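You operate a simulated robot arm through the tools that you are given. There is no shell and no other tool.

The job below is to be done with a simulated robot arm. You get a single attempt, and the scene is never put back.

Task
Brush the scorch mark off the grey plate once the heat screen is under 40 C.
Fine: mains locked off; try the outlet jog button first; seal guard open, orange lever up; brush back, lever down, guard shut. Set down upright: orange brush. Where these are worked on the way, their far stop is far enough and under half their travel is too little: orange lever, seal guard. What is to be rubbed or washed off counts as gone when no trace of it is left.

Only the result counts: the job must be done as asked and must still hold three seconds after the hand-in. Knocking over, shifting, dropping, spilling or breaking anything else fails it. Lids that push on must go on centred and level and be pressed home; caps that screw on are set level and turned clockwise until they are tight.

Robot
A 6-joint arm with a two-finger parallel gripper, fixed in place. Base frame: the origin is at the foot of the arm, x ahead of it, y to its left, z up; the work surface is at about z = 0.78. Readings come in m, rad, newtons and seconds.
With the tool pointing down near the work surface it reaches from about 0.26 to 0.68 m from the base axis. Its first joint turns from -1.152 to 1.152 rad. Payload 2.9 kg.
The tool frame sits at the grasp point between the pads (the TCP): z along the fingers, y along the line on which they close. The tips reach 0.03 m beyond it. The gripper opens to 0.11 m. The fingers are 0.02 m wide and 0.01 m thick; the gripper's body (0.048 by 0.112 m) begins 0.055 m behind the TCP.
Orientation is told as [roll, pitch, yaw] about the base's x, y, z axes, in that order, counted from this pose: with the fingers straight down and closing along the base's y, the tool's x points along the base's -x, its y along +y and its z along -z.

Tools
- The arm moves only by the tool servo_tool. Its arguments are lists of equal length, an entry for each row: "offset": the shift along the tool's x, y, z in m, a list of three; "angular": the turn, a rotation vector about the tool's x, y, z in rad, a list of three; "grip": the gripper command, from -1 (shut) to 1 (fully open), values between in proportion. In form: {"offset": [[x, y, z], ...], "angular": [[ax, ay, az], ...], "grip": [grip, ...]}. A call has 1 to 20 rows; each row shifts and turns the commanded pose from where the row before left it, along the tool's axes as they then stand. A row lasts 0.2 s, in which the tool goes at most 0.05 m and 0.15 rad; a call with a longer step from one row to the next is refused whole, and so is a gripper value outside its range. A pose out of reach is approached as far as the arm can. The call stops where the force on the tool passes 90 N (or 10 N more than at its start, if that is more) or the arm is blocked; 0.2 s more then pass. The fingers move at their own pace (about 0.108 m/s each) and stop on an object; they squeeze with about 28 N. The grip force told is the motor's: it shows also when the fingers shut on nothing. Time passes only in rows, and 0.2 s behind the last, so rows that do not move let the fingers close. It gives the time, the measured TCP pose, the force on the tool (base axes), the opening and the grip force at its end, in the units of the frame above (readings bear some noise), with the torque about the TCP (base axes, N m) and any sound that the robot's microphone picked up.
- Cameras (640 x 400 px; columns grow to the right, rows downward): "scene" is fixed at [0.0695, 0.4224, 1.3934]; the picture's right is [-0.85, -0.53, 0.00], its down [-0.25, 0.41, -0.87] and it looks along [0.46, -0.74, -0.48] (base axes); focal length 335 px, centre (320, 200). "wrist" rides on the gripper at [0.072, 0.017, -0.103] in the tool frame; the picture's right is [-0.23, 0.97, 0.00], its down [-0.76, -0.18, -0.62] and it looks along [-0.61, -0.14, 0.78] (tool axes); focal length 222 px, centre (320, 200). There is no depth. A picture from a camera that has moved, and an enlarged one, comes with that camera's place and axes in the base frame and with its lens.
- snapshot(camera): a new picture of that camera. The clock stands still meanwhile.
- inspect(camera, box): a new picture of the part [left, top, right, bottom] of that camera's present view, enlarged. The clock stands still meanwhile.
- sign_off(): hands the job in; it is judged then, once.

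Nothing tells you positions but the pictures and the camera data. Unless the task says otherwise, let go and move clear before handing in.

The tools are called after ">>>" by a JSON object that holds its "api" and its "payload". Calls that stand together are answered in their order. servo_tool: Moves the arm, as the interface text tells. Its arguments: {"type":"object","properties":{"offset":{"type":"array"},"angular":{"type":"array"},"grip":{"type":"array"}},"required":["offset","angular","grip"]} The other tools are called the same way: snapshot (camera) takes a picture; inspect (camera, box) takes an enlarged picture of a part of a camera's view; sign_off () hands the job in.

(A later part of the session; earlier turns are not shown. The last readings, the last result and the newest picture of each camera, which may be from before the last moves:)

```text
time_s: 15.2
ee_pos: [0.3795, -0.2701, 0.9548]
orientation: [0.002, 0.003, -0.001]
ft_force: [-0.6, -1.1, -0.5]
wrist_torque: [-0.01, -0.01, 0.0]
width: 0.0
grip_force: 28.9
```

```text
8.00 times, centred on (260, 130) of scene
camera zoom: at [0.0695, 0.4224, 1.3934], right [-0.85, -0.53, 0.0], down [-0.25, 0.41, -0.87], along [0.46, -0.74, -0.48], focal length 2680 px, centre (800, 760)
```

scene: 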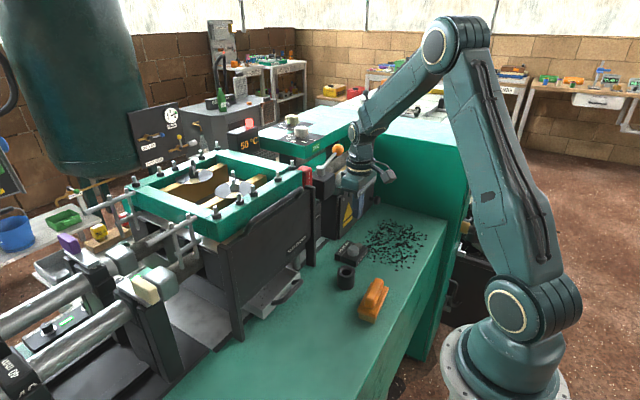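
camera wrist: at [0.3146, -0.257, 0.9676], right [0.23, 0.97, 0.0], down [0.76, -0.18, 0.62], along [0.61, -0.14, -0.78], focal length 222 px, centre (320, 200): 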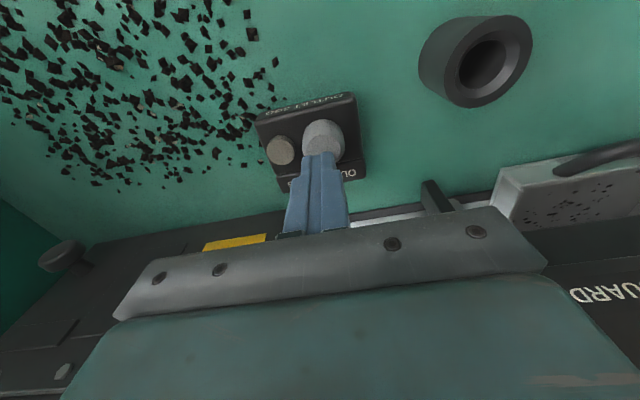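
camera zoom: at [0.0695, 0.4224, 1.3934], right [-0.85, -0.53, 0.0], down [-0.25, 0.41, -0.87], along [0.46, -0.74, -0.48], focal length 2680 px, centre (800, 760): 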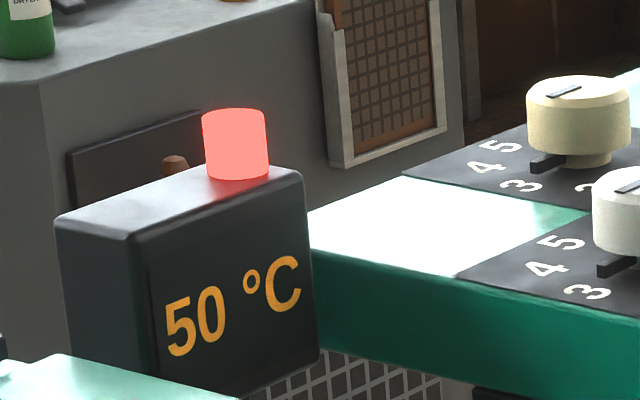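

The button was pressed fully (18.5 N), nothing ran and the lamp stayed dark, so the outlet is dead. The screen reads 50 °C, so while it cools I'll turn the tool 90° and move above the guard handle.

>>> {"api": "servo_tool", "payload": {"offset": [[0, 0, -0.049], [0, 0, -0.049], [0, 0, -0.049], [0, 0, -0.049], [0, 0, -0.049], [0, 0, 0], [0, 0, 0], [0, 0, 0], [0, 0, 0], [0, 0, 0], [0, 0, 0], [-0.046, -0.0151, 0], [-0.046, -0.0151, 0], [-0.046, -0.0151, 0], [-0.046, -0.0151, 0], [-0.046, -0.0151, 0]], "angular": [[0, 0, -0.1428], [0, 0, -0.1428], [0, 0, -0.1428], [0, 0, -0.1428], [0, 0, -0.1428], [0, 0, -0.1428], [0, 0, -0.1428], [0, 0, -0.1428], [0, 0, -0.1428], [0, 0, -0.1428], [0, 0, -0.1428], [0, 0, 0], [0, 0, 0], [0, 0, 0], [0, 0, 0], [0, 0, 0]], "grip": [-0.27, -0.27, -0.27, -0.27, -0.27, -0.27, -0.27, -0.27, -0.27, -0.27, -0.27, -0.27, -0.27, -0.27, -0.27, -0.27]}}

>>> {"api": "snapshot", "payload": {"camera": "wrist"}}

>>> {"api": "snapshot", "payload": {"camera": "scene"}}

>>> {"api": "inspect", "payload": {"camera": "wrist", "box": [200, 40, 440, 200]}}

```text
time_s: 18.6
ee_pos: [0.454, -0.0426, 1.1988]
orientation: [-0.002, 0.0, 1.568]
ft_force: [-0.9, -0.5, -0.5]
wrist_torque: [0.0, 0.0, 0.01]
width: 0.0401
grip_force: 0.0
```

```text
taken
camera wrist: at [0.4364, -0.1144, 1.3008], right [-0.97, 0.23, 0.0], down [0.18, 0.76, 0.62], along [0.14, 0.61, -0.78], focal length 222 px, centre (320, 200)
```

wrist: 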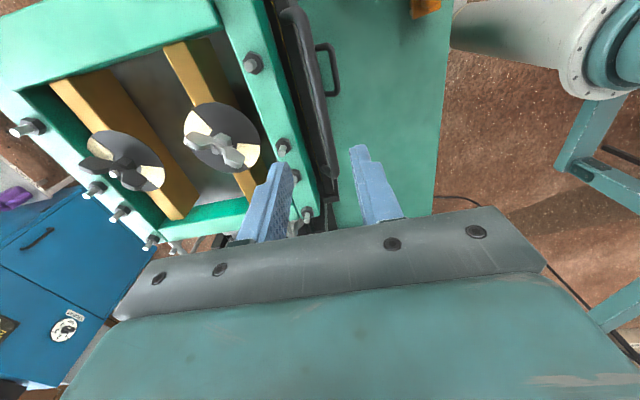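

```text
taken
```

scene: 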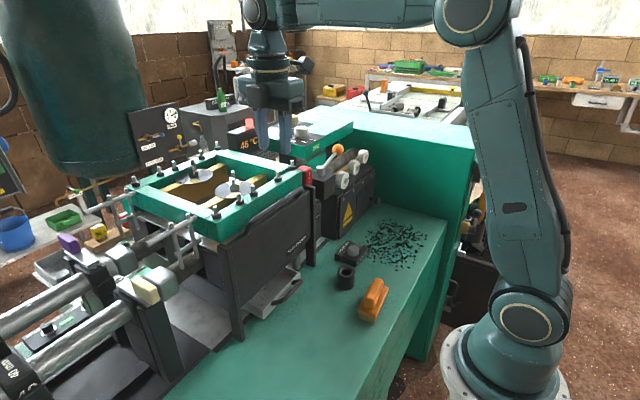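

```text
2.50 times, centred on (320, 120) of wrist
camera zoom: at [0.4364, -0.1144, 1.3008], right [-0.97, 0.23, 0.0], down [0.18, 0.76, 0.62], along [0.14, 0.61, -0.78], focal length 555 px, centre (320, 400)
```

zoom: 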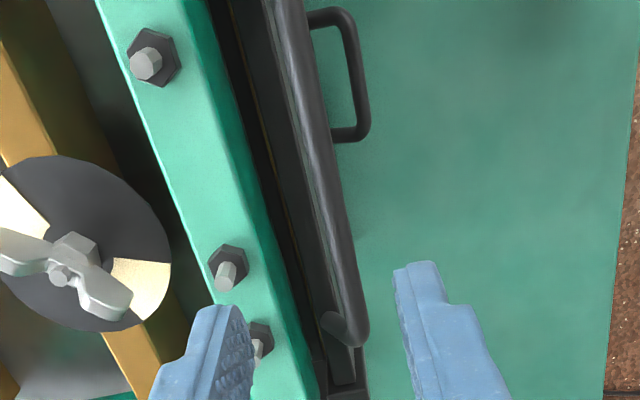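

The handle bar runs along y at x≈0.451, z≈1.06, just in front of the panel (x≈0.469). The screen is about 46 °C; I'll lower onto the bar and grip it, then wait for under 40.

>>> {"api": "servo_tool", "payload": {"offset": [[0, 0.003, 0.04], [0, 0, 0.04], [0, 0, 0.03], [0, 0, 0.02], [0, 0, 0]], "angular": [[0, 0, 0], [0, 0, 0], [0, 0, 0], [0, 0, 0], [0, 0, 0]], "grip": [-0.27, -0.27, -0.27, -0.27, -0.27]}}

>>> {"api": "snapshot", "payload": {"camera": "wrist"}}

>>> {"api": "inspect", "payload": {"camera": "scene", "box": [200, 90, 360, 230]}}

```text
time_s: 19.8
ee_pos: [0.4545, -0.0377, 1.0715]
orientation: [-0.002, -0.001, 1.57]
ft_force: [-0.6, 0.4, 3.7]
wrist_torque: [0.03, -0.2, 0.07]
width: 0.0396
grip_force: 0.0
```

```text
taken
camera wrist: at [0.4362, -0.1111, 1.1738], right [-0.97, 0.23, 0.0], down [0.18, 0.76, 0.62], along [0.14, 0.61, -0.78], focal length 222 px, centre (320, 200)
```

wrist: 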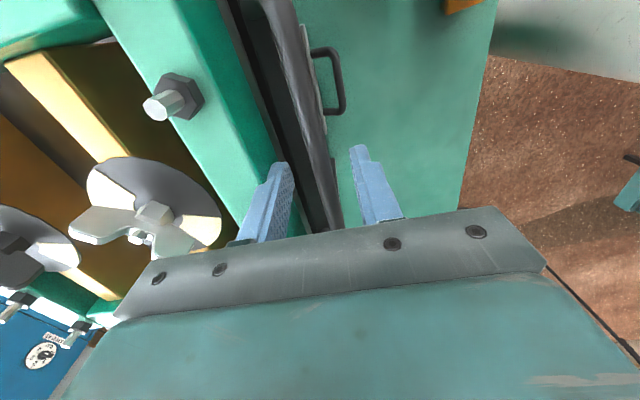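

```text
2.86 times, centred on (280, 160) of scene
camera zoom: at [0.0694, 0.4224, 1.3934], right [-0.85, -0.53, 0.0], down [-0.25, 0.41, -0.87], along [0.46, -0.74, -0.48], focal length 957 px, centre (434, 314)
```

zoom: 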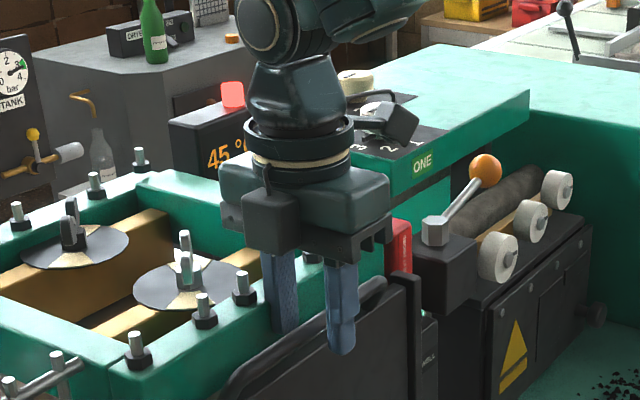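

There is a slight 3.7 N contact, probably the far finger on the panel top or frame. I'll back up 1 cm and look closely before gripping.

>>> {"api": "servo_tool", "payload": {"offset": [[0, 0.006, -0.012], [0, 0, 0]], "angular": [[0, 0, 0], [0, 0, 0]], "grip": [-0.35, -0.35]}}

>>> {"api": "inspect", "payload": {"camera": "wrist", "box": [240, 80, 400, 220]}}

>>> {"api": "inspect", "payload": {"camera": "scene", "box": [250, 160, 330, 230]}}

```text
time_s: 20.4
ee_pos: [0.447, -0.0375, 1.0817]
orientation: [-0.001, 0.001, 1.571]
ft_force: [1.0, -0.1, 0.0]
wrist_torque: [0.0, -0.01, -0.02]
width: 0.0359
grip_force: 0.1
```

```text
2.86 times, centred on (320, 150) of wrist
camera zoom: at [0.4301, -0.1109, 1.1847], right [-0.97, 0.23, 0.0], down [0.18, 0.76, 0.62], along [0.14, 0.61, -0.78], focal length 635 px, centre (320, 343)
```

zoom: 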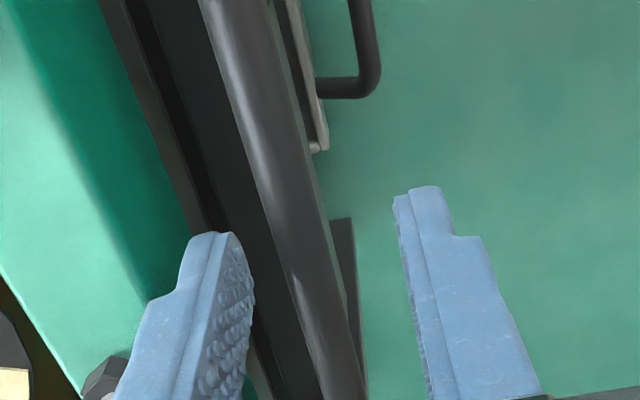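

```text
5.71 times, centred on (290, 195) of scene
camera zoom: at [0.0695, 0.4224, 1.3934], right [-0.85, -0.53, 0.0], down [-0.25, 0.41, -0.87], along [0.46, -0.74, -0.48], focal length 1914 px, centre (491, 229)
```

zoom: 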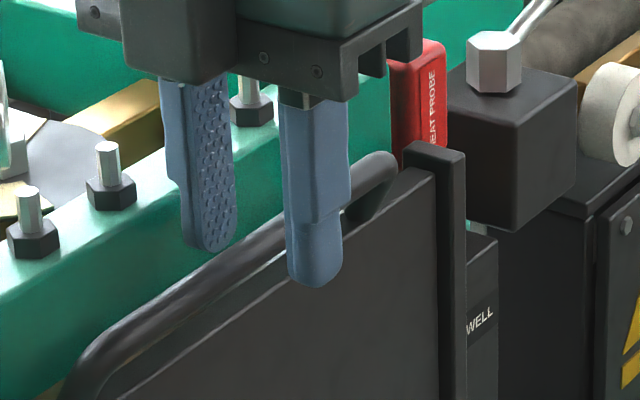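

The bar lies between the fingers, slightly nearer the far one. I'll centre, lower 7 mm, close on it and idle while the screen cools.

>>> {"api": "servo_tool", "payload": {"offset": [[0, -0.004, 0], [0, 0, 0.007], [0, 0, 0], [0, 0, 0], [0, 0, 0], [0, 0, 0]], "angular": [[0, 0, 0], [0, 0, 0], [0, 0, 0], [0, 0, 0], [0, 0, 0], [0, 0, 0]], "grip": [-0.42, -0.42, -0.42, -1, -1, -1]}}

>>> {"api": "snapshot", "payload": {"camera": "wrist"}}

>>> {"api": "inspect", "payload": {"camera": "scene", "box": [210, 100, 330, 220]}}

```text
time_s: 21.8
ee_pos: [0.4512, -0.0387, 1.0742]
orientation: [-0.002, 0.001, 1.57]
ft_force: [14.6, -1.3, -4.2]
wrist_torque: [-0.04, -0.3, 0.18]
width: 0.0115
grip_force: 45.2
```

```text
taken
camera wrist: at [0.4342, -0.1118, 1.1769], right [-0.97, 0.23, 0.0], down [0.18, 0.76, 0.62], along [0.14, 0.61, -0.78], focal length 222 px, centre (320, 200)
```

wrist: 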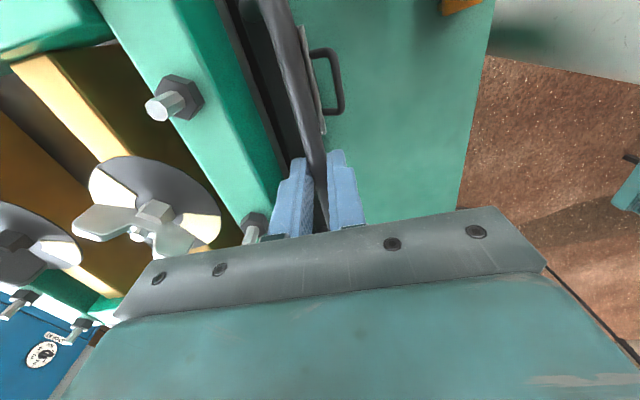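

```text
3.33 times, centred on (270, 160) of scene
camera zoom: at [0.07, 0.4223, 1.3934], right [-0.85, -0.53, 0.0], down [-0.25, 0.41, -0.87], along [0.46, -0.74, -0.48], focal length 1117 px, centre (487, 333)
```

zoom: 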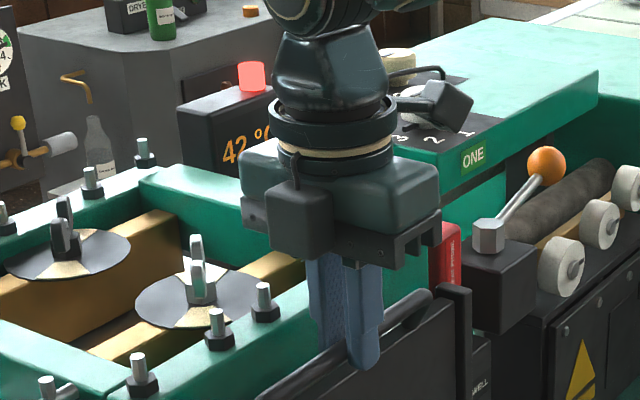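

The bar is gripped (11.5 mm) and the screen reads 42 °C. I'll relieve the side load and wait about 3.5 s.

>>> {"api": "servo_tool", "payload": {"offset": [[0, -0.003, 0], [0, 0, 0], [0, 0, 0], [0, 0, 0], [0, 0, 0], [0, 0, 0], [0, 0, 0], [0, 0, 0], [0, 0, 0], [0, 0, 0], [0, 0, 0], [0, 0, 0], [0, 0, 0], [0, 0, 0], [0, 0, 0], [0, 0, 0], [0, 0, 0]], "angular": [[0, 0, 0], [0, 0, 0], [0, 0, 0], [0, 0, 0], [0, 0, 0], [0, 0, 0], [0, 0, 0], [0, 0, 0], [0, 0, 0], [0, 0, 0], [0, 0, 0], [0, 0, 0], [0, 0, 0], [0, 0, 0], [0, 0, 0], [0, 0, 0], [0, 0, 0]], "grip": [-1, -1, -1, -1, -1, -1, -1, -1, -1, -1, -1, -1, -1, -1, -1, -1, -1]}}

>>> {"api": "inspect", "payload": {"camera": "scene", "box": [210, 100, 330, 220]}}

```text
time_s: 25.4
ee_pos: [0.4518, -0.038, 1.0737]
orientation: [0.005, 0.0, 1.57]
ft_force: [-23.1, -13.6, -1.5]
wrist_torque: [-0.34, 0.44, 0.22]
width: 0.0114
grip_force: 45.1
```

```text
3.33 times, centred on (270, 160) of scene
camera zoom: at [0.0688, 0.422, 1.3935], right [-0.85, -0.53, 0.0], down [-0.25, 0.41, -0.87], along [0.46, -0.74, -0.48], focal length 1117 px, centre (487, 333)
```

zoom: 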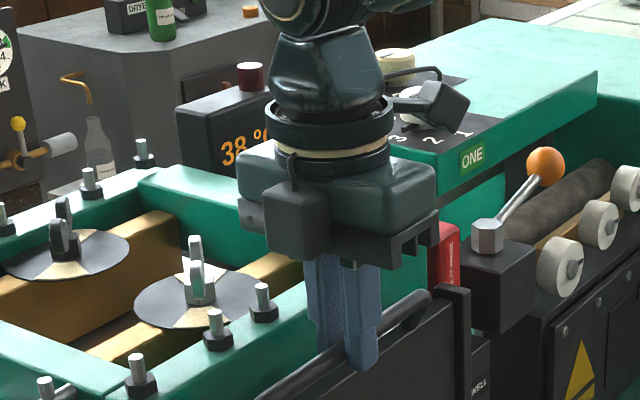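

The screen is at 38 °C and its red lamp is off. The handle resists motion along x, so I'll try sliding the guard straight up a little.

>>> {"api": "servo_tool", "payload": {"offset": [[0, 0.002, 0], [0, 0, -0.005], [0, 0, -0.01], [0, 0, -0.01], [0, 0, 0]], "angular": [[0, 0, 0], [0, 0, 0], [0, 0, 0], [0, 0, 0], [0, 0, 0]], "grip": [-1, -1, -1, -1, -1]}}

>>> {"api": "snapshot", "payload": {"camera": "scene"}}

>>> {"api": "snapshot", "payload": {"camera": "wrist"}}

```text
time_s: 26.6
ee_pos: [0.4535, -0.0396, 1.1001]
orientation: [-0.001, 0.001, 1.571]
ft_force: [-0.2, -0.1, 0.0]
wrist_torque: [0.0, -0.01, 0.03]
width: 0.0001
grip_force: 38.0
```

```text
taken
```

scene: 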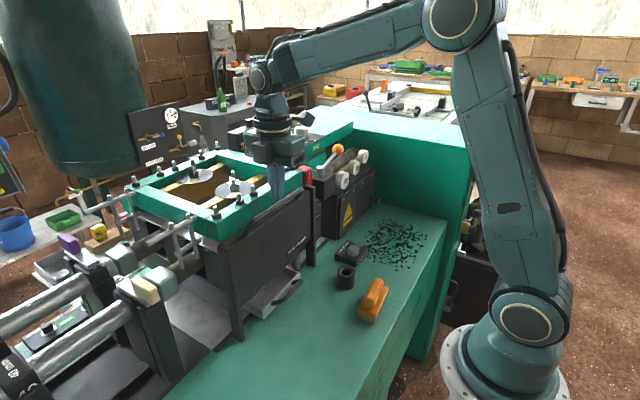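

```text
taken
camera wrist: at [0.4354, -0.1123, 1.2028], right [-0.97, 0.23, 0.0], down [0.18, 0.76, 0.62], along [0.14, 0.61, -0.78], focal length 222 px, centre (320, 200)
```

wrist: 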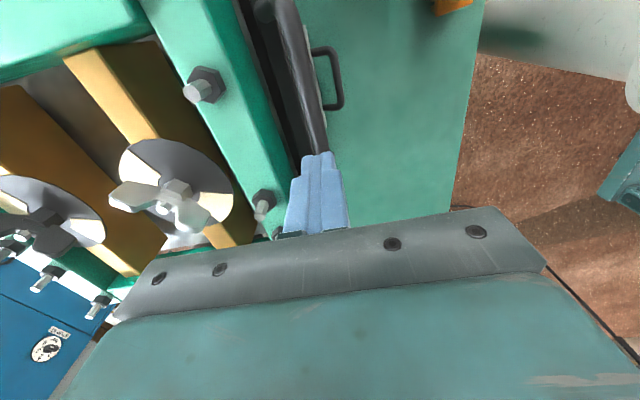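

The fingers slipped off the bar without moving it upward. I'll look closely at the guard to see whether it moved and how it is hung.

>>> {"api": "inspect", "payload": {"camera": "scene", "box": [190, 170, 330, 290]}}

>>> {"api": "inspect", "payload": {"camera": "scene", "box": [280, 160, 340, 220]}}

>>> {"api": "inspect", "payload": {"camera": "scene", "box": [210, 230, 280, 340]}}

```text
3.33 times, centred on (260, 230) of scene
camera zoom: at [0.0695, 0.4224, 1.3934], right [-0.85, -0.53, 0.0], down [-0.25, 0.41, -0.87], along [0.46, -0.74, -0.48], focal length 1117 px, centre (520, 100)
```

zoom: 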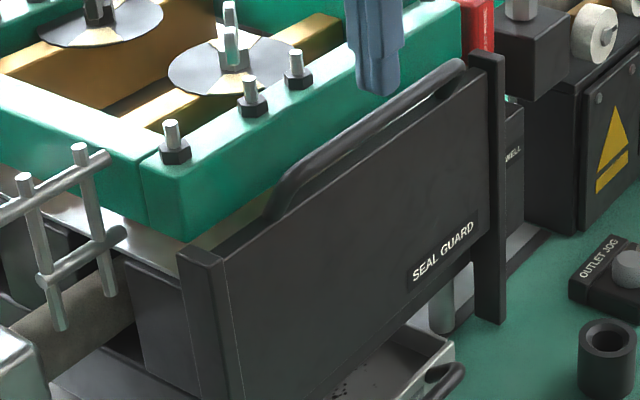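

```text
6.67 times, centred on (310, 190) of scene
camera zoom: at [0.0695, 0.4224, 1.3934], right [-0.85, -0.53, 0.0], down [-0.25, 0.41, -0.87], along [0.46, -0.74, -0.48], focal length 2233 px, centre (387, 267)
```

zoom: 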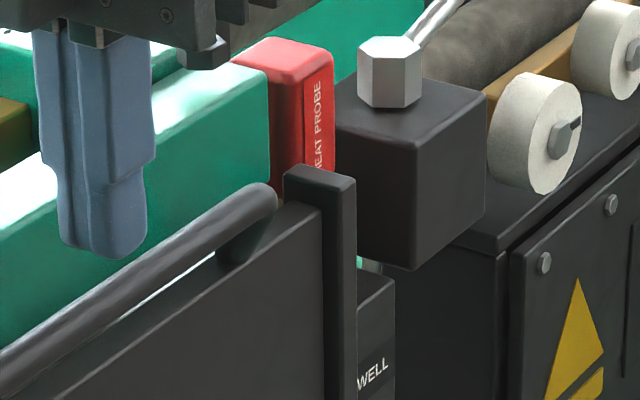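

```text
3.64 times, centred on (245, 285) of scene
camera zoom: at [0.0695, 0.4224, 1.3934], right [-0.85, -0.53, 0.0], down [-0.25, 0.41, -0.87], along [0.46, -0.74, -0.48], focal length 1218 px, centre (593, -109)
```

zoom: 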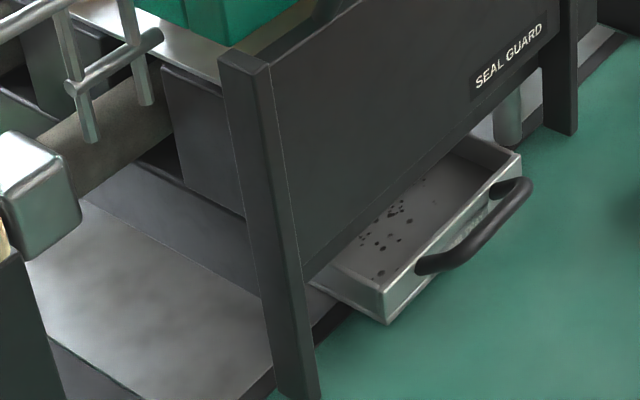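

The guard hasn't moved. The grip was shallow, so I'll take the bar deeper between the pads and pull up again, slowly.

>>> {"api": "servo_tool", "payload": {"offset": [[0, 0, 0], [0, 0, 0.02], [0, 0, 0.01], [0, 0, 0.006], [0, 0, 0]], "angular": [[0, 0, 0], [0, 0, 0], [0, 0, 0], [0, 0, 0], [0, 0, 0]], "grip": [-0.56, -0.56, -0.56, -0.56, -0.56]}}

>>> {"api": "inspect", "payload": {"camera": "wrist", "box": [240, 80, 400, 220]}}

>>> {"api": "inspect", "payload": {"camera": "scene", "box": [240, 160, 340, 240]}}

```text
time_s: 27.8
ee_pos: [0.4522, -0.0403, 1.062]
orientation: [0.0, 0.001, 1.571]
ft_force: [1.3, 0.3, 0.4]
wrist_torque: [0.02, -0.01, 0.02]
width: 0.0244
grip_force: 0.0
```

```text
2.86 times, centred on (320, 150) of wrist
camera zoom: at [0.4342, -0.1138, 1.165], right [-0.97, 0.23, 0.0], down [0.18, 0.76, 0.62], along [0.14, 0.61, -0.78], focal length 635 px, centre (320, 343)
```

zoom: 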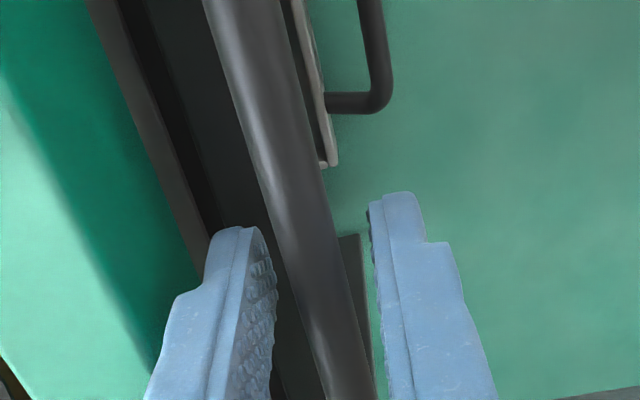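

```text
5.00 times, centred on (290, 200) of scene
camera zoom: at [0.0695, 0.4224, 1.3934], right [-0.85, -0.53, 0.0], down [-0.25, 0.41, -0.87], along [0.46, -0.74, -0.48], focal length 1675 px, centre (470, 200)
```

zoom: 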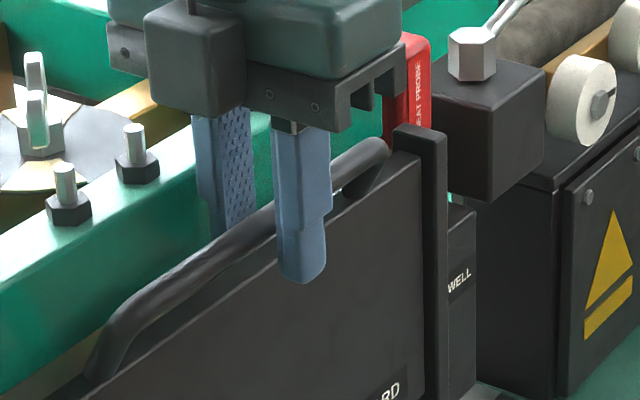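

The bar now sits well between the pads with no contact force. I'll close and pull up in small steps, reading the force.

>>> {"api": "servo_tool", "payload": {"offset": [[0, 0, 0], [0, 0, 0], [0, 0, -0.003], [0, 0, -0.003]], "angular": [[0, 0, 0], [0, 0, 0], [0, 0, 0], [0, 0, 0]], "grip": [-1, -1, -1, -1]}}

```text
time_s: 28.8
ee_pos: [0.4521, -0.0415, 1.0646]
orientation: [0.004, 0.0, 1.568]
ft_force: [10.3, -14.8, -24.9]
wrist_torque: [-0.22, -0.11, 0.32]
width: 0.0115
grip_force: 45.0
```

>>> {"api": "servo_tool", "payload": {"offset": [[0, 0, -0.003], [0, 0, 0]], "angular": [[0, 0, 0], [0, 0, 0]], "grip": [-1, -1]}}

>>> {"api": "inspect", "payload": {"camera": "scene", "box": [240, 160, 340, 240]}}

```text
time_s: 29.4
ee_pos: [0.453, -0.0393, 1.0676]
orientation: [0.007, 0.0, 1.572]
ft_force: [4.0, -6.6, -34.3]
wrist_torque: [-0.12, -0.02, 0.13]
width: 0.0112
grip_force: 45.3
```

```text
5.00 times, centred on (290, 200) of scene
camera zoom: at [0.0701, 0.4221, 1.3934], right [-0.85, -0.53, 0.0], down [-0.25, 0.41, -0.87], along [0.46, -0.74, -0.48], focal length 1675 px, centre (470, 200)
```

zoom: 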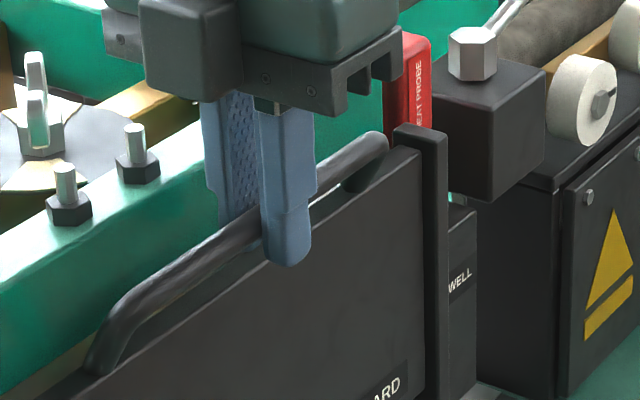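

The label seems to have risen about 3 mm and the load is 34 N, so the guard may be sliding up. I'll continue slowly.

>>> {"api": "servo_tool", "payload": {"offset": [[0, 0, -0.002], [0, 0, -0.002], [0, 0, -0.002], [0, 0, 0]], "angular": [[0, 0, 0], [0, 0, 0], [0, 0, 0], [0, 0, 0]], "grip": [-1, -1, -1, -1]}}

>>> {"api": "inspect", "payload": {"camera": "scene", "box": [240, 160, 340, 240]}}

```text
time_s: 30.4
ee_pos: [0.4521, -0.0379, 1.0745]
orientation: [0.004, -0.002, 1.57]
ft_force: [6.7, 0.1, -34.3]
wrist_torque: [-0.02, -0.11, 0.1]
width: 0.0114
grip_force: 44.8
```

```text
5.00 times, centred on (290, 200) of scene
camera zoom: at [0.0702, 0.4224, 1.3933], right [-0.85, -0.53, 0.0], down [-0.25, 0.41, -0.87], along [0.46, -0.74, -0.48], focal length 1675 px, centre (470, 200)
```

zoom: 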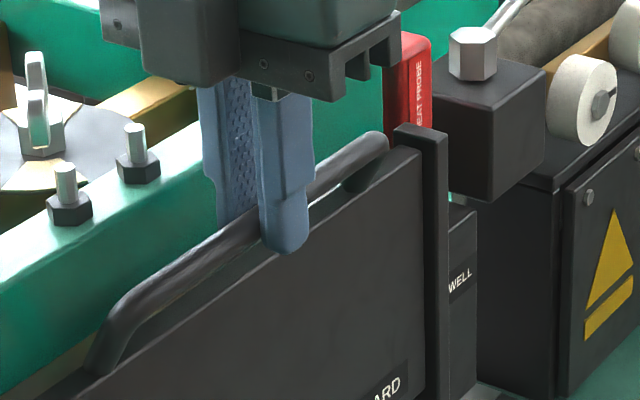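

The pads just slip at 34 N, so the guard doesn't lift by that. I'll go back down and test whether it swings toward the robot (–x).

>>> {"api": "servo_tool", "payload": {"offset": [[0, 0, 0.004], [0, 0, 0.004], [0, 0, 0.003], [0, 0.003, 0], [0, 0.003, 0], [0, 0, 0]], "angular": [[0, 0, 0], [0, 0, 0], [0, 0, 0], [0, 0, 0], [0, 0, 0], [0, 0, 0]], "grip": [-1, -1, -1, -1, -1, -1]}}

>>> {"api": "inspect", "payload": {"camera": "scene", "box": [240, 160, 340, 240]}}

```text
time_s: 31.8
ee_pos: [0.4508, -0.0387, 1.0677]
orientation: [-0.021, 0.003, 1.57]
ft_force: [44.1, -6.1, -4.1]
wrist_torque: [0.22, -0.8, 0.18]
width: 0.0114
grip_force: 45.8
```

```text
5.00 times, centred on (290, 200) of scene
camera zoom: at [0.0709, 0.4222, 1.3934], right [-0.85, -0.53, 0.0], down [-0.26, 0.41, -0.87], along [0.46, -0.74, -0.49], focal length 1675 px, centre (470, 200)
```

zoom: 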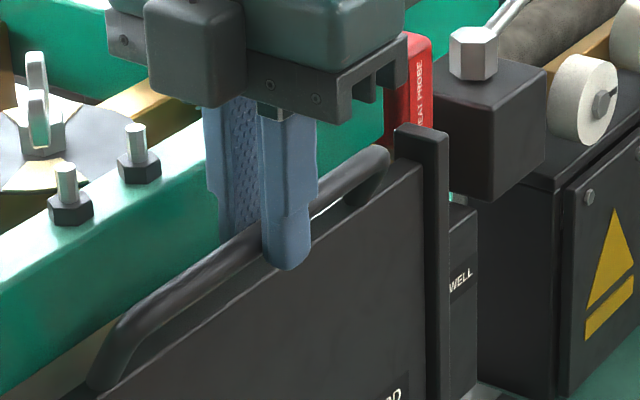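

The panel top now looks lower against its post than before, so the guard does slide vertically. I'll compare it with the earlier enlargements.

>>> {"api": "inspect", "payload": {"camera": "scene", "box": [190, 170, 330, 290]}}

>>> {"api": "inspect", "payload": {"camera": "scene", "box": [280, 160, 340, 220]}}

>>> {"api": "inspect", "payload": {"camera": "scene", "box": [210, 230, 280, 340]}}

```text
3.33 times, centred on (260, 230) of scene
camera zoom: at [0.0709, 0.4222, 1.3934], right [-0.85, -0.53, 0.0], down [-0.26, 0.41, -0.87], along [0.46, -0.74, -0.49], focal length 1117 px, centre (520, 100)
```

zoom: 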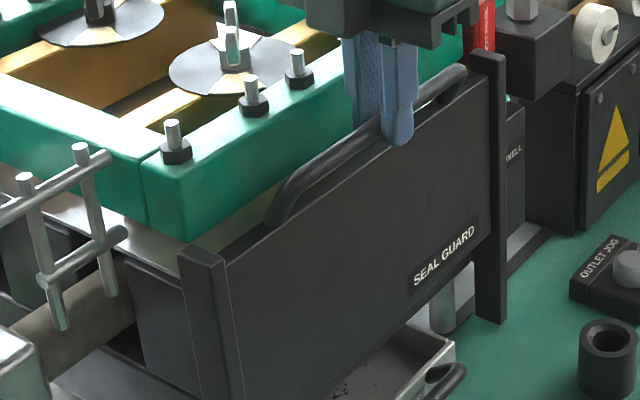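

```text
6.67 times, centred on (310, 190) of scene
camera zoom: at [0.0709, 0.4222, 1.3934], right [-0.85, -0.53, 0.0], down [-0.26, 0.41, -0.87], along [0.46, -0.74, -0.49], focal length 2233 px, centre (387, 267)
```

zoom: 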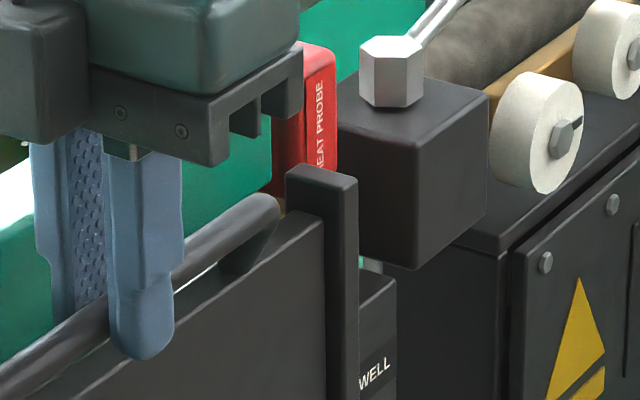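

```text
3.64 times, centred on (245, 285) of scene
camera zoom: at [0.0709, 0.4222, 1.3934], right [-0.85, -0.53, 0.0], down [-0.26, 0.41, -0.87], along [0.46, -0.74, -0.49], focal length 1218 px, centre (593, -109)
```

zoom: 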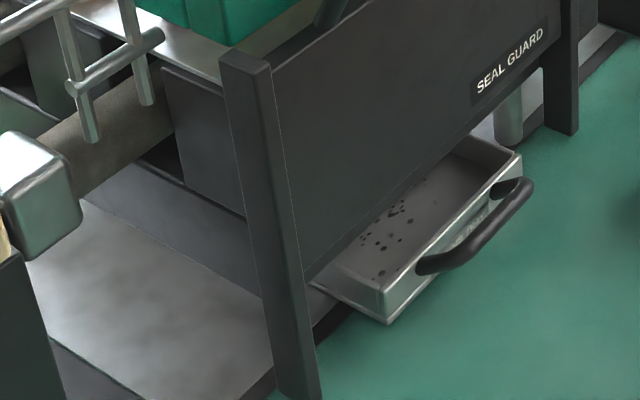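

The guard sits about 5 mm lower than at the start, so it moves vertically. I'll relieve the side load and test small downward steps while watching the force and picture.

>>> {"api": "servo_tool", "payload": {"offset": [[0, -0.004, 0], [0, 0, 0.003], [0, 0, 0.003], [0, 0, 0]], "angular": [[0, 0, 0], [0, 0, 0], [0, 0, 0], [0, 0, 0]], "grip": [-1, -1, -1, -1]}}

>>> {"api": "inspect", "payload": {"camera": "scene", "box": [280, 160, 340, 220]}}

>>> {"api": "inspect", "payload": {"camera": "scene", "box": [190, 170, 330, 290]}}

```text
time_s: 32.8
ee_pos: [0.4519, -0.0375, 1.0612]
orientation: [-0.005, 0.0, 1.571]
ft_force: [22.9, -2.2, 0.3]
wrist_torque: [-0.15, -0.47, 0.15]
width: 0.0115
grip_force: 45.2
```

```text
6.67 times, centred on (310, 190) of scene
camera zoom: at [0.0702, 0.4223, 1.3933], right [-0.85, -0.53, 0.0], down [-0.25, 0.41, -0.87], along [0.46, -0.74, -0.48], focal length 2233 px, centre (387, 267)
```

zoom: 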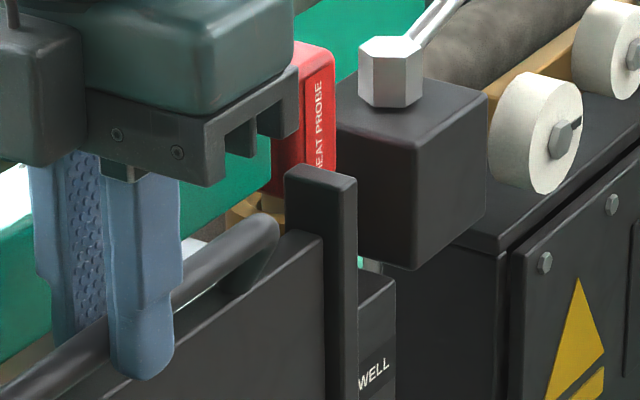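

```text
3.33 times, centred on (260, 230) of scene
camera zoom: at [0.0702, 0.4223, 1.3933], right [-0.85, -0.53, 0.0], down [-0.25, 0.41, -0.87], along [0.46, -0.74, -0.48], focal length 1117 px, centre (520, 100)
```

zoom: 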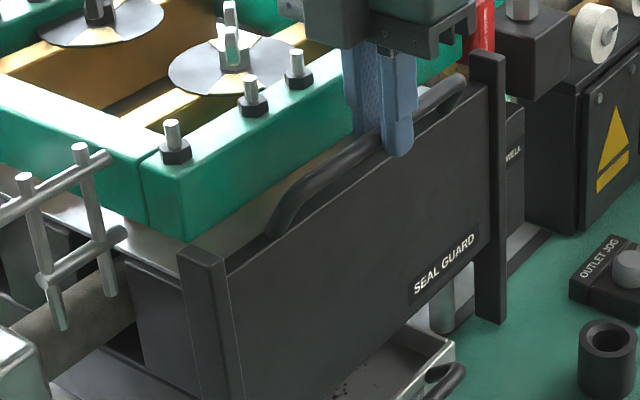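

The guard clearly slides down with almost no force, so open is downward. I'll relieve the side load and lower it further, 2 cm, in small steps.

>>> {"api": "servo_tool", "payload": {"offset": [[0, -0.002, 0.002], [0, 0, 0.006], [0, 0, 0.006], [0, 0, 0.006], [0, 0, 0]], "angular": [[0, 0, 0], [0, 0, 0], [0, 0, 0], [0, 0, 0], [0, 0, 0]], "grip": [-1, -1, -1, -1, -1]}}

>>> {"api": "snapshot", "payload": {"camera": "scene"}}

>>> {"api": "inspect", "payload": {"camera": "scene", "box": [200, 150, 340, 290]}}

>>> {"api": "snapshot", "payload": {"camera": "wrist"}}

```text
time_s: 34.0
ee_pos: [0.4516, -0.0379, 1.039]
orientation: [0.002, 0.001, 1.571]
ft_force: [10.7, 0.9, -0.8]
wrist_torque: [-0.07, -0.23, 0.13]
width: 0.0114
grip_force: 44.7
```

```text
taken
```

scene: 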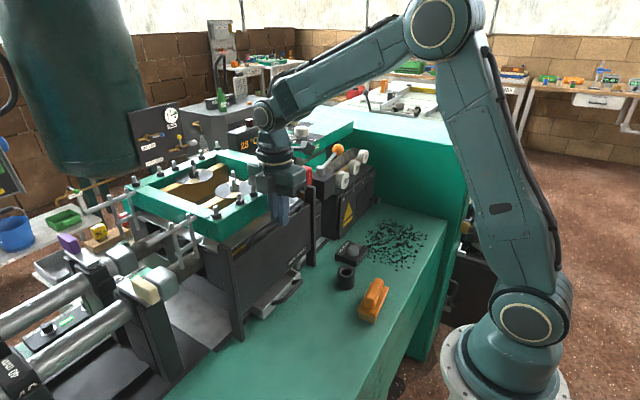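

```text
2.86 times, centred on (270, 220) of scene
camera zoom: at [0.0698, 0.4224, 1.3933], right [-0.85, -0.53, 0.0], down [-0.25, 0.41, -0.87], along [0.46, -0.74, -0.48], focal length 957 px, centre (463, 143)
```

zoom: 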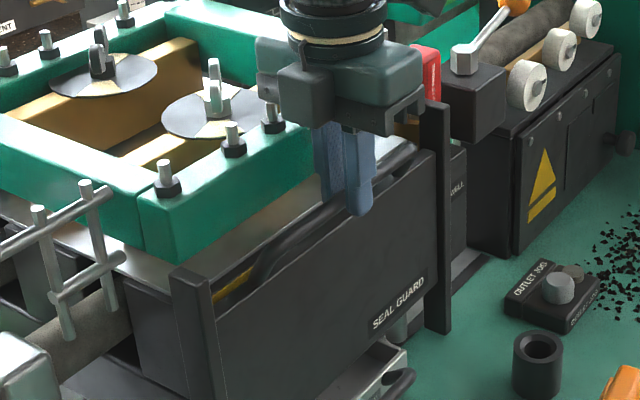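

```text
taken
camera wrist: at [0.4346, -0.1115, 1.1419], right [-0.97, 0.23, 0.0], down [0.18, 0.76, 0.62], along [0.14, 0.61, -0.78], focal length 222 px, centre (320, 200)
```

wrist: 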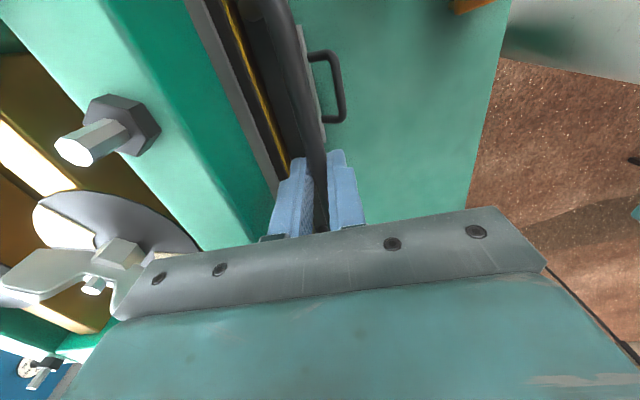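

The guard is down 3 cm and a light-grey plate shows under the green frame. The gripper body is now close to the frame's studs (tops about z 1.09), so I'll release, rise, turn the tool back and push the bar down with shut fingertips.

>>> {"api": "servo_tool", "payload": {"offset": [[0, 0, 0], [0, 0, 0], [0, 0, -0.02], [0, 0, -0.04], [0, 0, -0.04], [0, 0, 0], [0, 0, 0], [0, 0, 0], [0, 0, 0], [0, 0, 0], [0, 0, 0], [0, 0, 0], [0, 0, 0], [0, 0, 0], [0, 0, 0], [0, 0, 0]], "angular": [[0, 0, 0], [0, 0, 0], [0, 0, 0], [0, 0, 0], [0, 0, 0], [0, 0, 0.1428], [0, 0, 0.1428], [0, 0, 0.1428], [0, 0, 0.1428], [0, 0, 0.1428], [0, 0, 0.1428], [0, 0, 0.1428], [0, 0, 0.1428], [0, 0, 0.1428], [0, 0, 0.1428], [0, 0, 0.1428]], "grip": [-0.5, -0.5, -0.5, -0.5, -0.5, -1, -1, -1, -1, -1, -1, -1, -1, -1, -1, -1]}}

>>> {"api": "snapshot", "payload": {"camera": "wrist"}}

>>> {"api": "inspect", "payload": {"camera": "scene", "box": [200, 150, 340, 290]}}

>>> {"api": "inspect", "payload": {"camera": "wrist", "box": [220, 40, 460, 200]}}

```text
time_s: 37.4
ee_pos: [0.4516, -0.0388, 1.1399]
orientation: [-0.001, 0.001, -0.003]
ft_force: [0.4, 1.0, -0.1]
wrist_torque: [0.01, 0.0, 0.0]
width: 0.0
grip_force: 28.5
```

```text
taken
camera wrist: at [0.3786, -0.022, 1.2431], right [0.23, 0.97, 0.0], down [0.76, -0.18, 0.62], along [0.61, -0.14, -0.78], focal length 222 px, centre (320, 200)
```

wrist: 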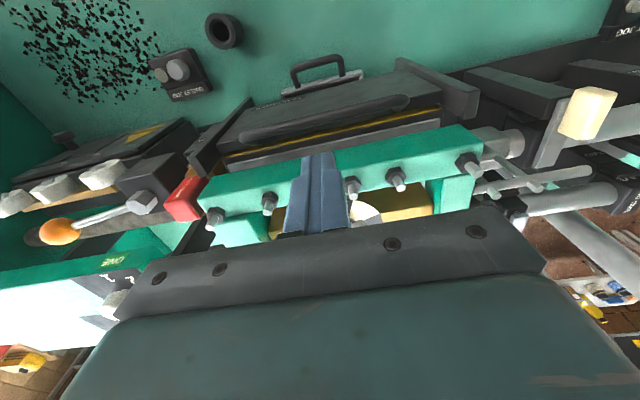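

```text
2.86 times, centred on (270, 220) of scene
camera zoom: at [0.0695, 0.4224, 1.3934], right [-0.85, -0.53, 0.0], down [-0.25, 0.41, -0.87], along [0.46, -0.74, -0.48], focal length 957 px, centre (463, 143)
```

zoom: 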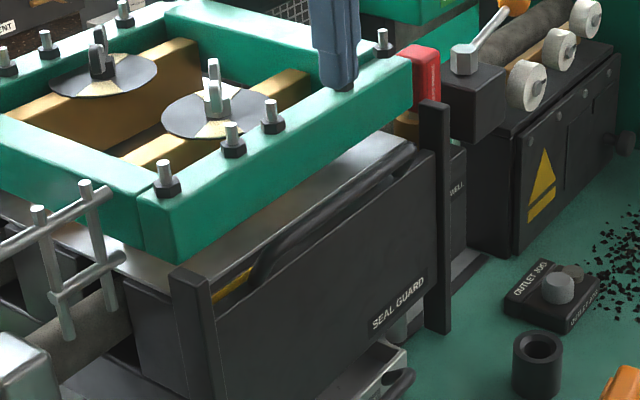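

```text
2.50 times, centred on (340, 120) of wrist
camera zoom: at [0.3786, -0.022, 1.2431], right [0.23, 0.97, 0.0], down [0.76, -0.18, 0.62], along [0.61, -0.14, -0.78], focal length 555 px, centre (270, 400)
```

zoom: 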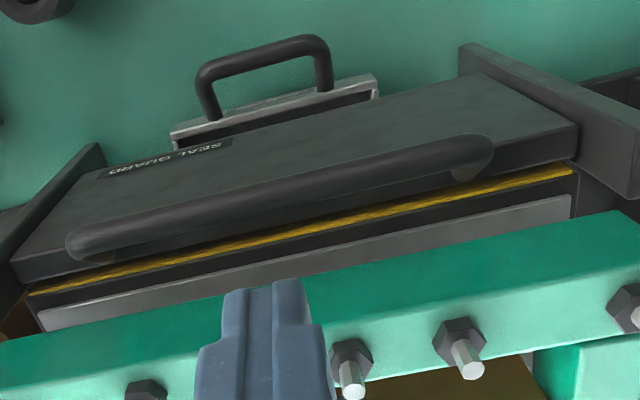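

The guard stays where it was left. I'll push the bar further down with the shut fingertips.

>>> {"api": "servo_tool", "payload": {"offset": [[0, 0, 0.03], [0, 0, 0.03], [0, 0, 0.008], [0, 0, 0.008], [0, 0, 0.008], [0, 0, 0]], "angular": [[0, 0, 0], [0, 0, 0], [0, 0, 0], [0, 0, 0], [0, 0, 0], [0, 0, 0]], "grip": [-1, -1, -1, -1, -1, -1]}}

>>> {"api": "inspect", "payload": {"camera": "scene", "box": [200, 150, 340, 290]}}

>>> {"api": "snapshot", "payload": {"camera": "wrist"}}

```text
time_s: 38.8
ee_pos: [0.4524, -0.0403, 1.0564]
orientation: [0.0, -0.003, 0.0]
ft_force: [0.4, -0.4, -0.5]
wrist_torque: [0.02, 0.0, 0.04]
width: 0.0001
grip_force: 28.6
```

```text
2.86 times, centred on (270, 220) of scene
camera zoom: at [0.0695, 0.4224, 1.3934], right [-0.85, -0.53, 0.0], down [-0.25, 0.41, -0.87], along [0.46, -0.74, -0.48], focal length 957 px, centre (463, 143)
```

zoom: 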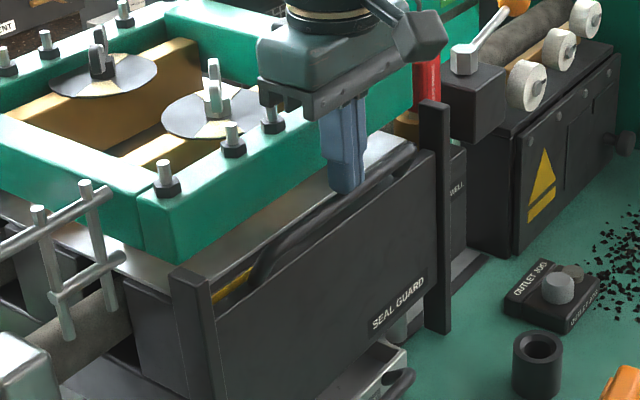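

```text
taken
camera wrist: at [0.379, -0.023, 1.159], right [0.23, 0.97, 0.0], down [0.76, -0.18, 0.62], along [0.61, -0.14, -0.78], focal length 222 px, centre (320, 200)
```

wrist: 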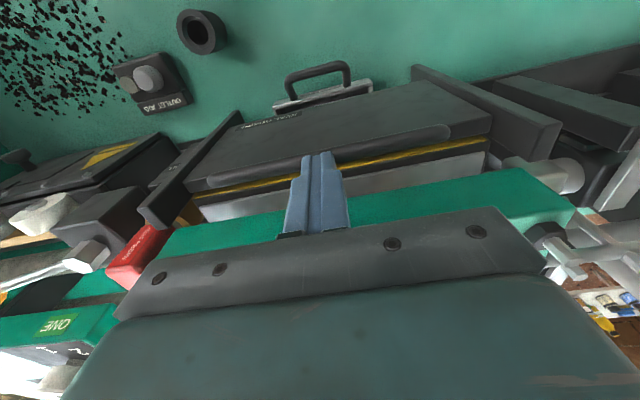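

Not yet touching. I'll continue down in small steps until the bar moves.

>>> {"api": "servo_tool", "payload": {"offset": [[0, 0, 0.005], [0, 0, 0.005], [0, 0, 0.005], [0, 0, 0.005], [0, 0, 0]], "angular": [[0, 0, 0], [0, 0, 0], [0, 0, 0], [0, 0, 0], [0, 0, 0]], "grip": [-1, -1, -1, -1, -1]}}

>>> {"api": "inspect", "payload": {"camera": "scene", "box": [200, 150, 340, 290]}}

>>> {"api": "inspect", "payload": {"camera": "wrist", "box": [220, 60, 460, 220]}}

```text
time_s: 40.0
ee_pos: [0.4511, -0.0375, 1.0357]
orientation: [0.0, -0.002, 0.002]
ft_force: [1.0, 0.3, 1.3]
wrist_torque: [0.01, -0.01, 0.05]
width: 0.0
grip_force: 28.2
```

```text
2.86 times, centred on (270, 220) of scene
camera zoom: at [0.0695, 0.4224, 1.3934], right [-0.85, -0.53, 0.0], down [-0.25, 0.41, -0.87], along [0.46, -0.74, -0.48], focal length 957 px, centre (463, 143)
```

zoom: 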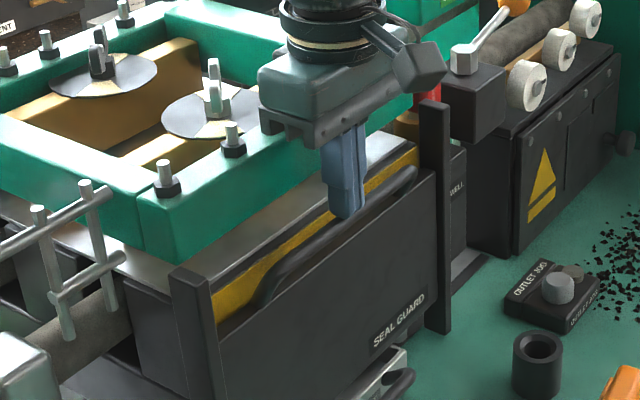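

```text
2.50 times, centred on (340, 140) of wrist
camera zoom: at [0.3786, -0.0209, 1.1393], right [0.23, 0.97, 0.0], down [0.76, -0.18, 0.62], along [0.61, -0.14, -0.78], focal length 555 px, centre (270, 350)
```

zoom: 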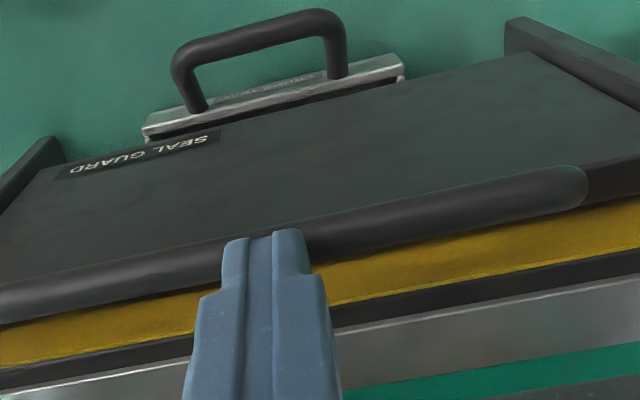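

The guard keeps sliding down with about 1 N. I'll continue in 5 mm steps.

>>> {"api": "servo_tool", "payload": {"offset": [[0, 0, 0.005], [0, 0, 0.005], [0, 0, 0.005], [0, 0, 0.005], [0, 0, 0]], "angular": [[0, 0, 0], [0, 0, 0], [0, 0, 0], [0, 0, 0], [0, 0, 0]], "grip": [-1, -1, -1, -1, -1]}}

>>> {"api": "inspect", "payload": {"camera": "scene", "box": [200, 170, 340, 330]}}

>>> {"api": "snapshot", "payload": {"camera": "wrist"}}

```text
time_s: 41.2
ee_pos: [0.452, -0.0387, 1.022]
orientation: [0.0, -0.012, 0.002]
ft_force: [-16.4, 5.3, 62.9]
wrist_torque: [0.27, 0.58, 0.02]
width: 0.0
grip_force: 27.7
```

```text
2.50 times, centred on (270, 250) of scene
camera zoom: at [0.0681, 0.4226, 1.3934], right [-0.85, -0.53, 0.0], down [-0.25, 0.41, -0.88], along [0.46, -0.74, -0.48], focal length 837 px, centre (445, 75)
```

zoom: 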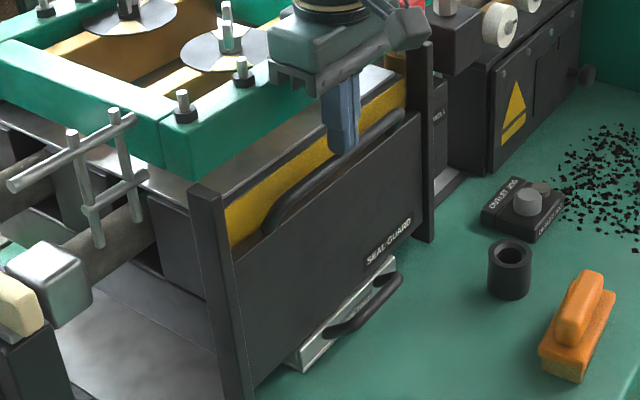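

```text
taken
camera wrist: at [0.3781, -0.0214, 1.1241], right [0.23, 0.97, 0.0], down [0.75, -0.18, 0.63], along [0.62, -0.14, -0.78], focal length 222 px, centre (320, 200)
```

wrist: 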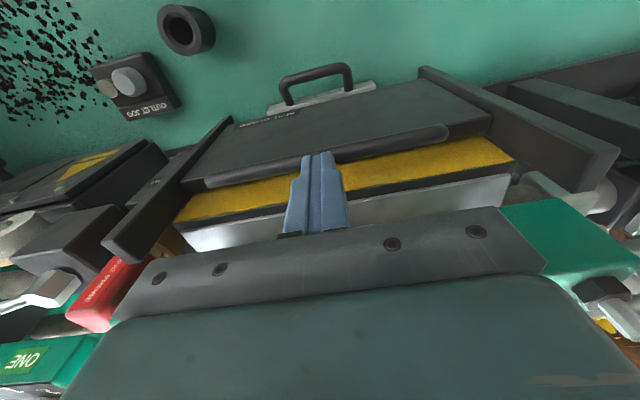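

The guard hit its stop after about 7.4 cm (63 N). I'll lift off and look at the result and at the now exposed plate.

>>> {"api": "servo_tool", "payload": {"offset": [[0, 0, -0.01], [0, 0, -0.03], [0.02, 0, -0.04], [0.03, 0, -0.03]], "angular": [[0, 0, 0], [0, 0, 0], [0, 0, 0], [0, 0, 0]], "grip": [-1, -1, -1, -1]}}

>>> {"api": "snapshot", "payload": {"camera": "wrist"}}

>>> {"api": "inspect", "payload": {"camera": "wrist", "box": [180, 40, 480, 240]}}

>>> {"api": "inspect", "payload": {"camera": "scene", "box": [200, 170, 340, 330]}}

>>> {"api": "inspect", "payload": {"camera": "scene", "box": [230, 150, 320, 230]}}

```text
time_s: 42.2
ee_pos: [0.401, -0.039, 1.1245]
orientation: [0.001, 0.001, -0.001]
ft_force: [-0.2, -0.4, 0.2]
wrist_torque: [-0.02, -0.03, -0.02]
width: 0.0
grip_force: 28.3
```

```text
taken
camera wrist: at [0.3281, -0.0231, 1.2271], right [0.23, 0.97, 0.0], down [0.76, -0.18, 0.62], along [0.61, -0.14, -0.78], focal length 222 px, centre (320, 200)
```

wrist: 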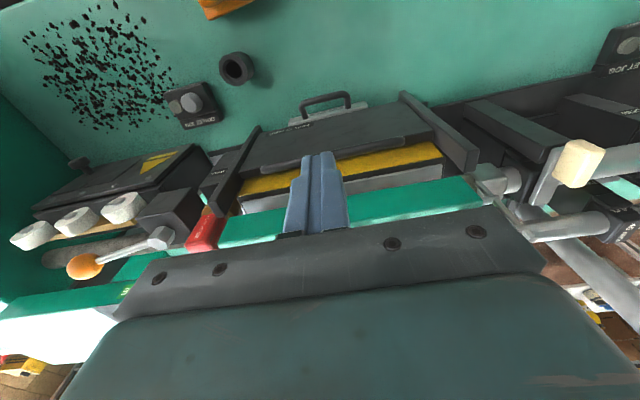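

```text
2.00 times, centred on (330, 140) of wrist
camera zoom: at [0.3281, -0.0231, 1.2271], right [0.23, 0.97, 0.0], down [0.76, -0.18, 0.62], along [0.61, -0.14, -0.78], focal length 444 px, centre (300, 320)
```

zoom: 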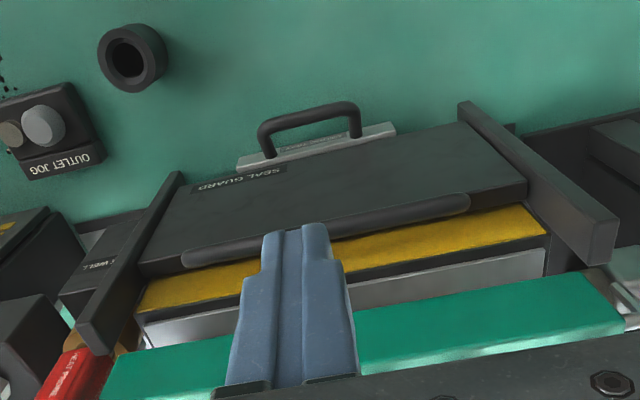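

```text
2.50 times, centred on (270, 250) of scene
camera zoom: at [0.0695, 0.4224, 1.3934], right [-0.85, -0.53, 0.0], down [-0.25, 0.41, -0.87], along [0.46, -0.74, -0.48], focal length 837 px, centre (445, 75)
```

zoom: 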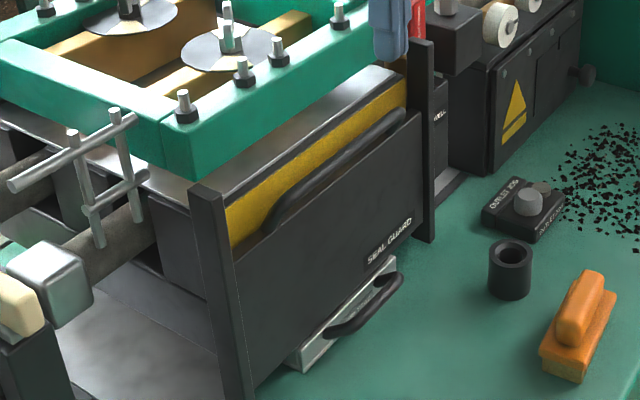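

```text
5.00 times, centred on (275, 190) of scene
camera zoom: at [0.0695, 0.4224, 1.3934], right [-0.85, -0.53, 0.0], down [-0.25, 0.41, -0.87], along [0.46, -0.74, -0.48], focal length 1675 px, centre (545, 250)
```

zoom: 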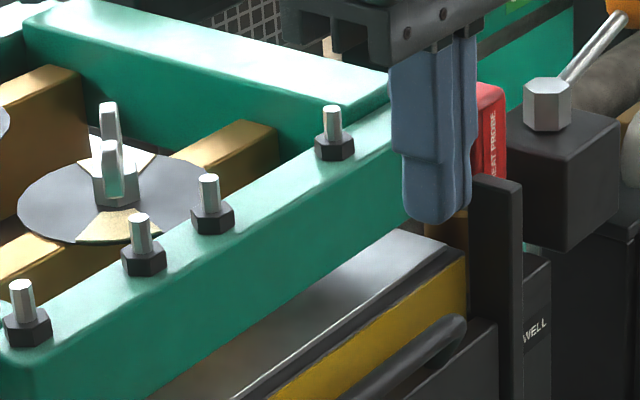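

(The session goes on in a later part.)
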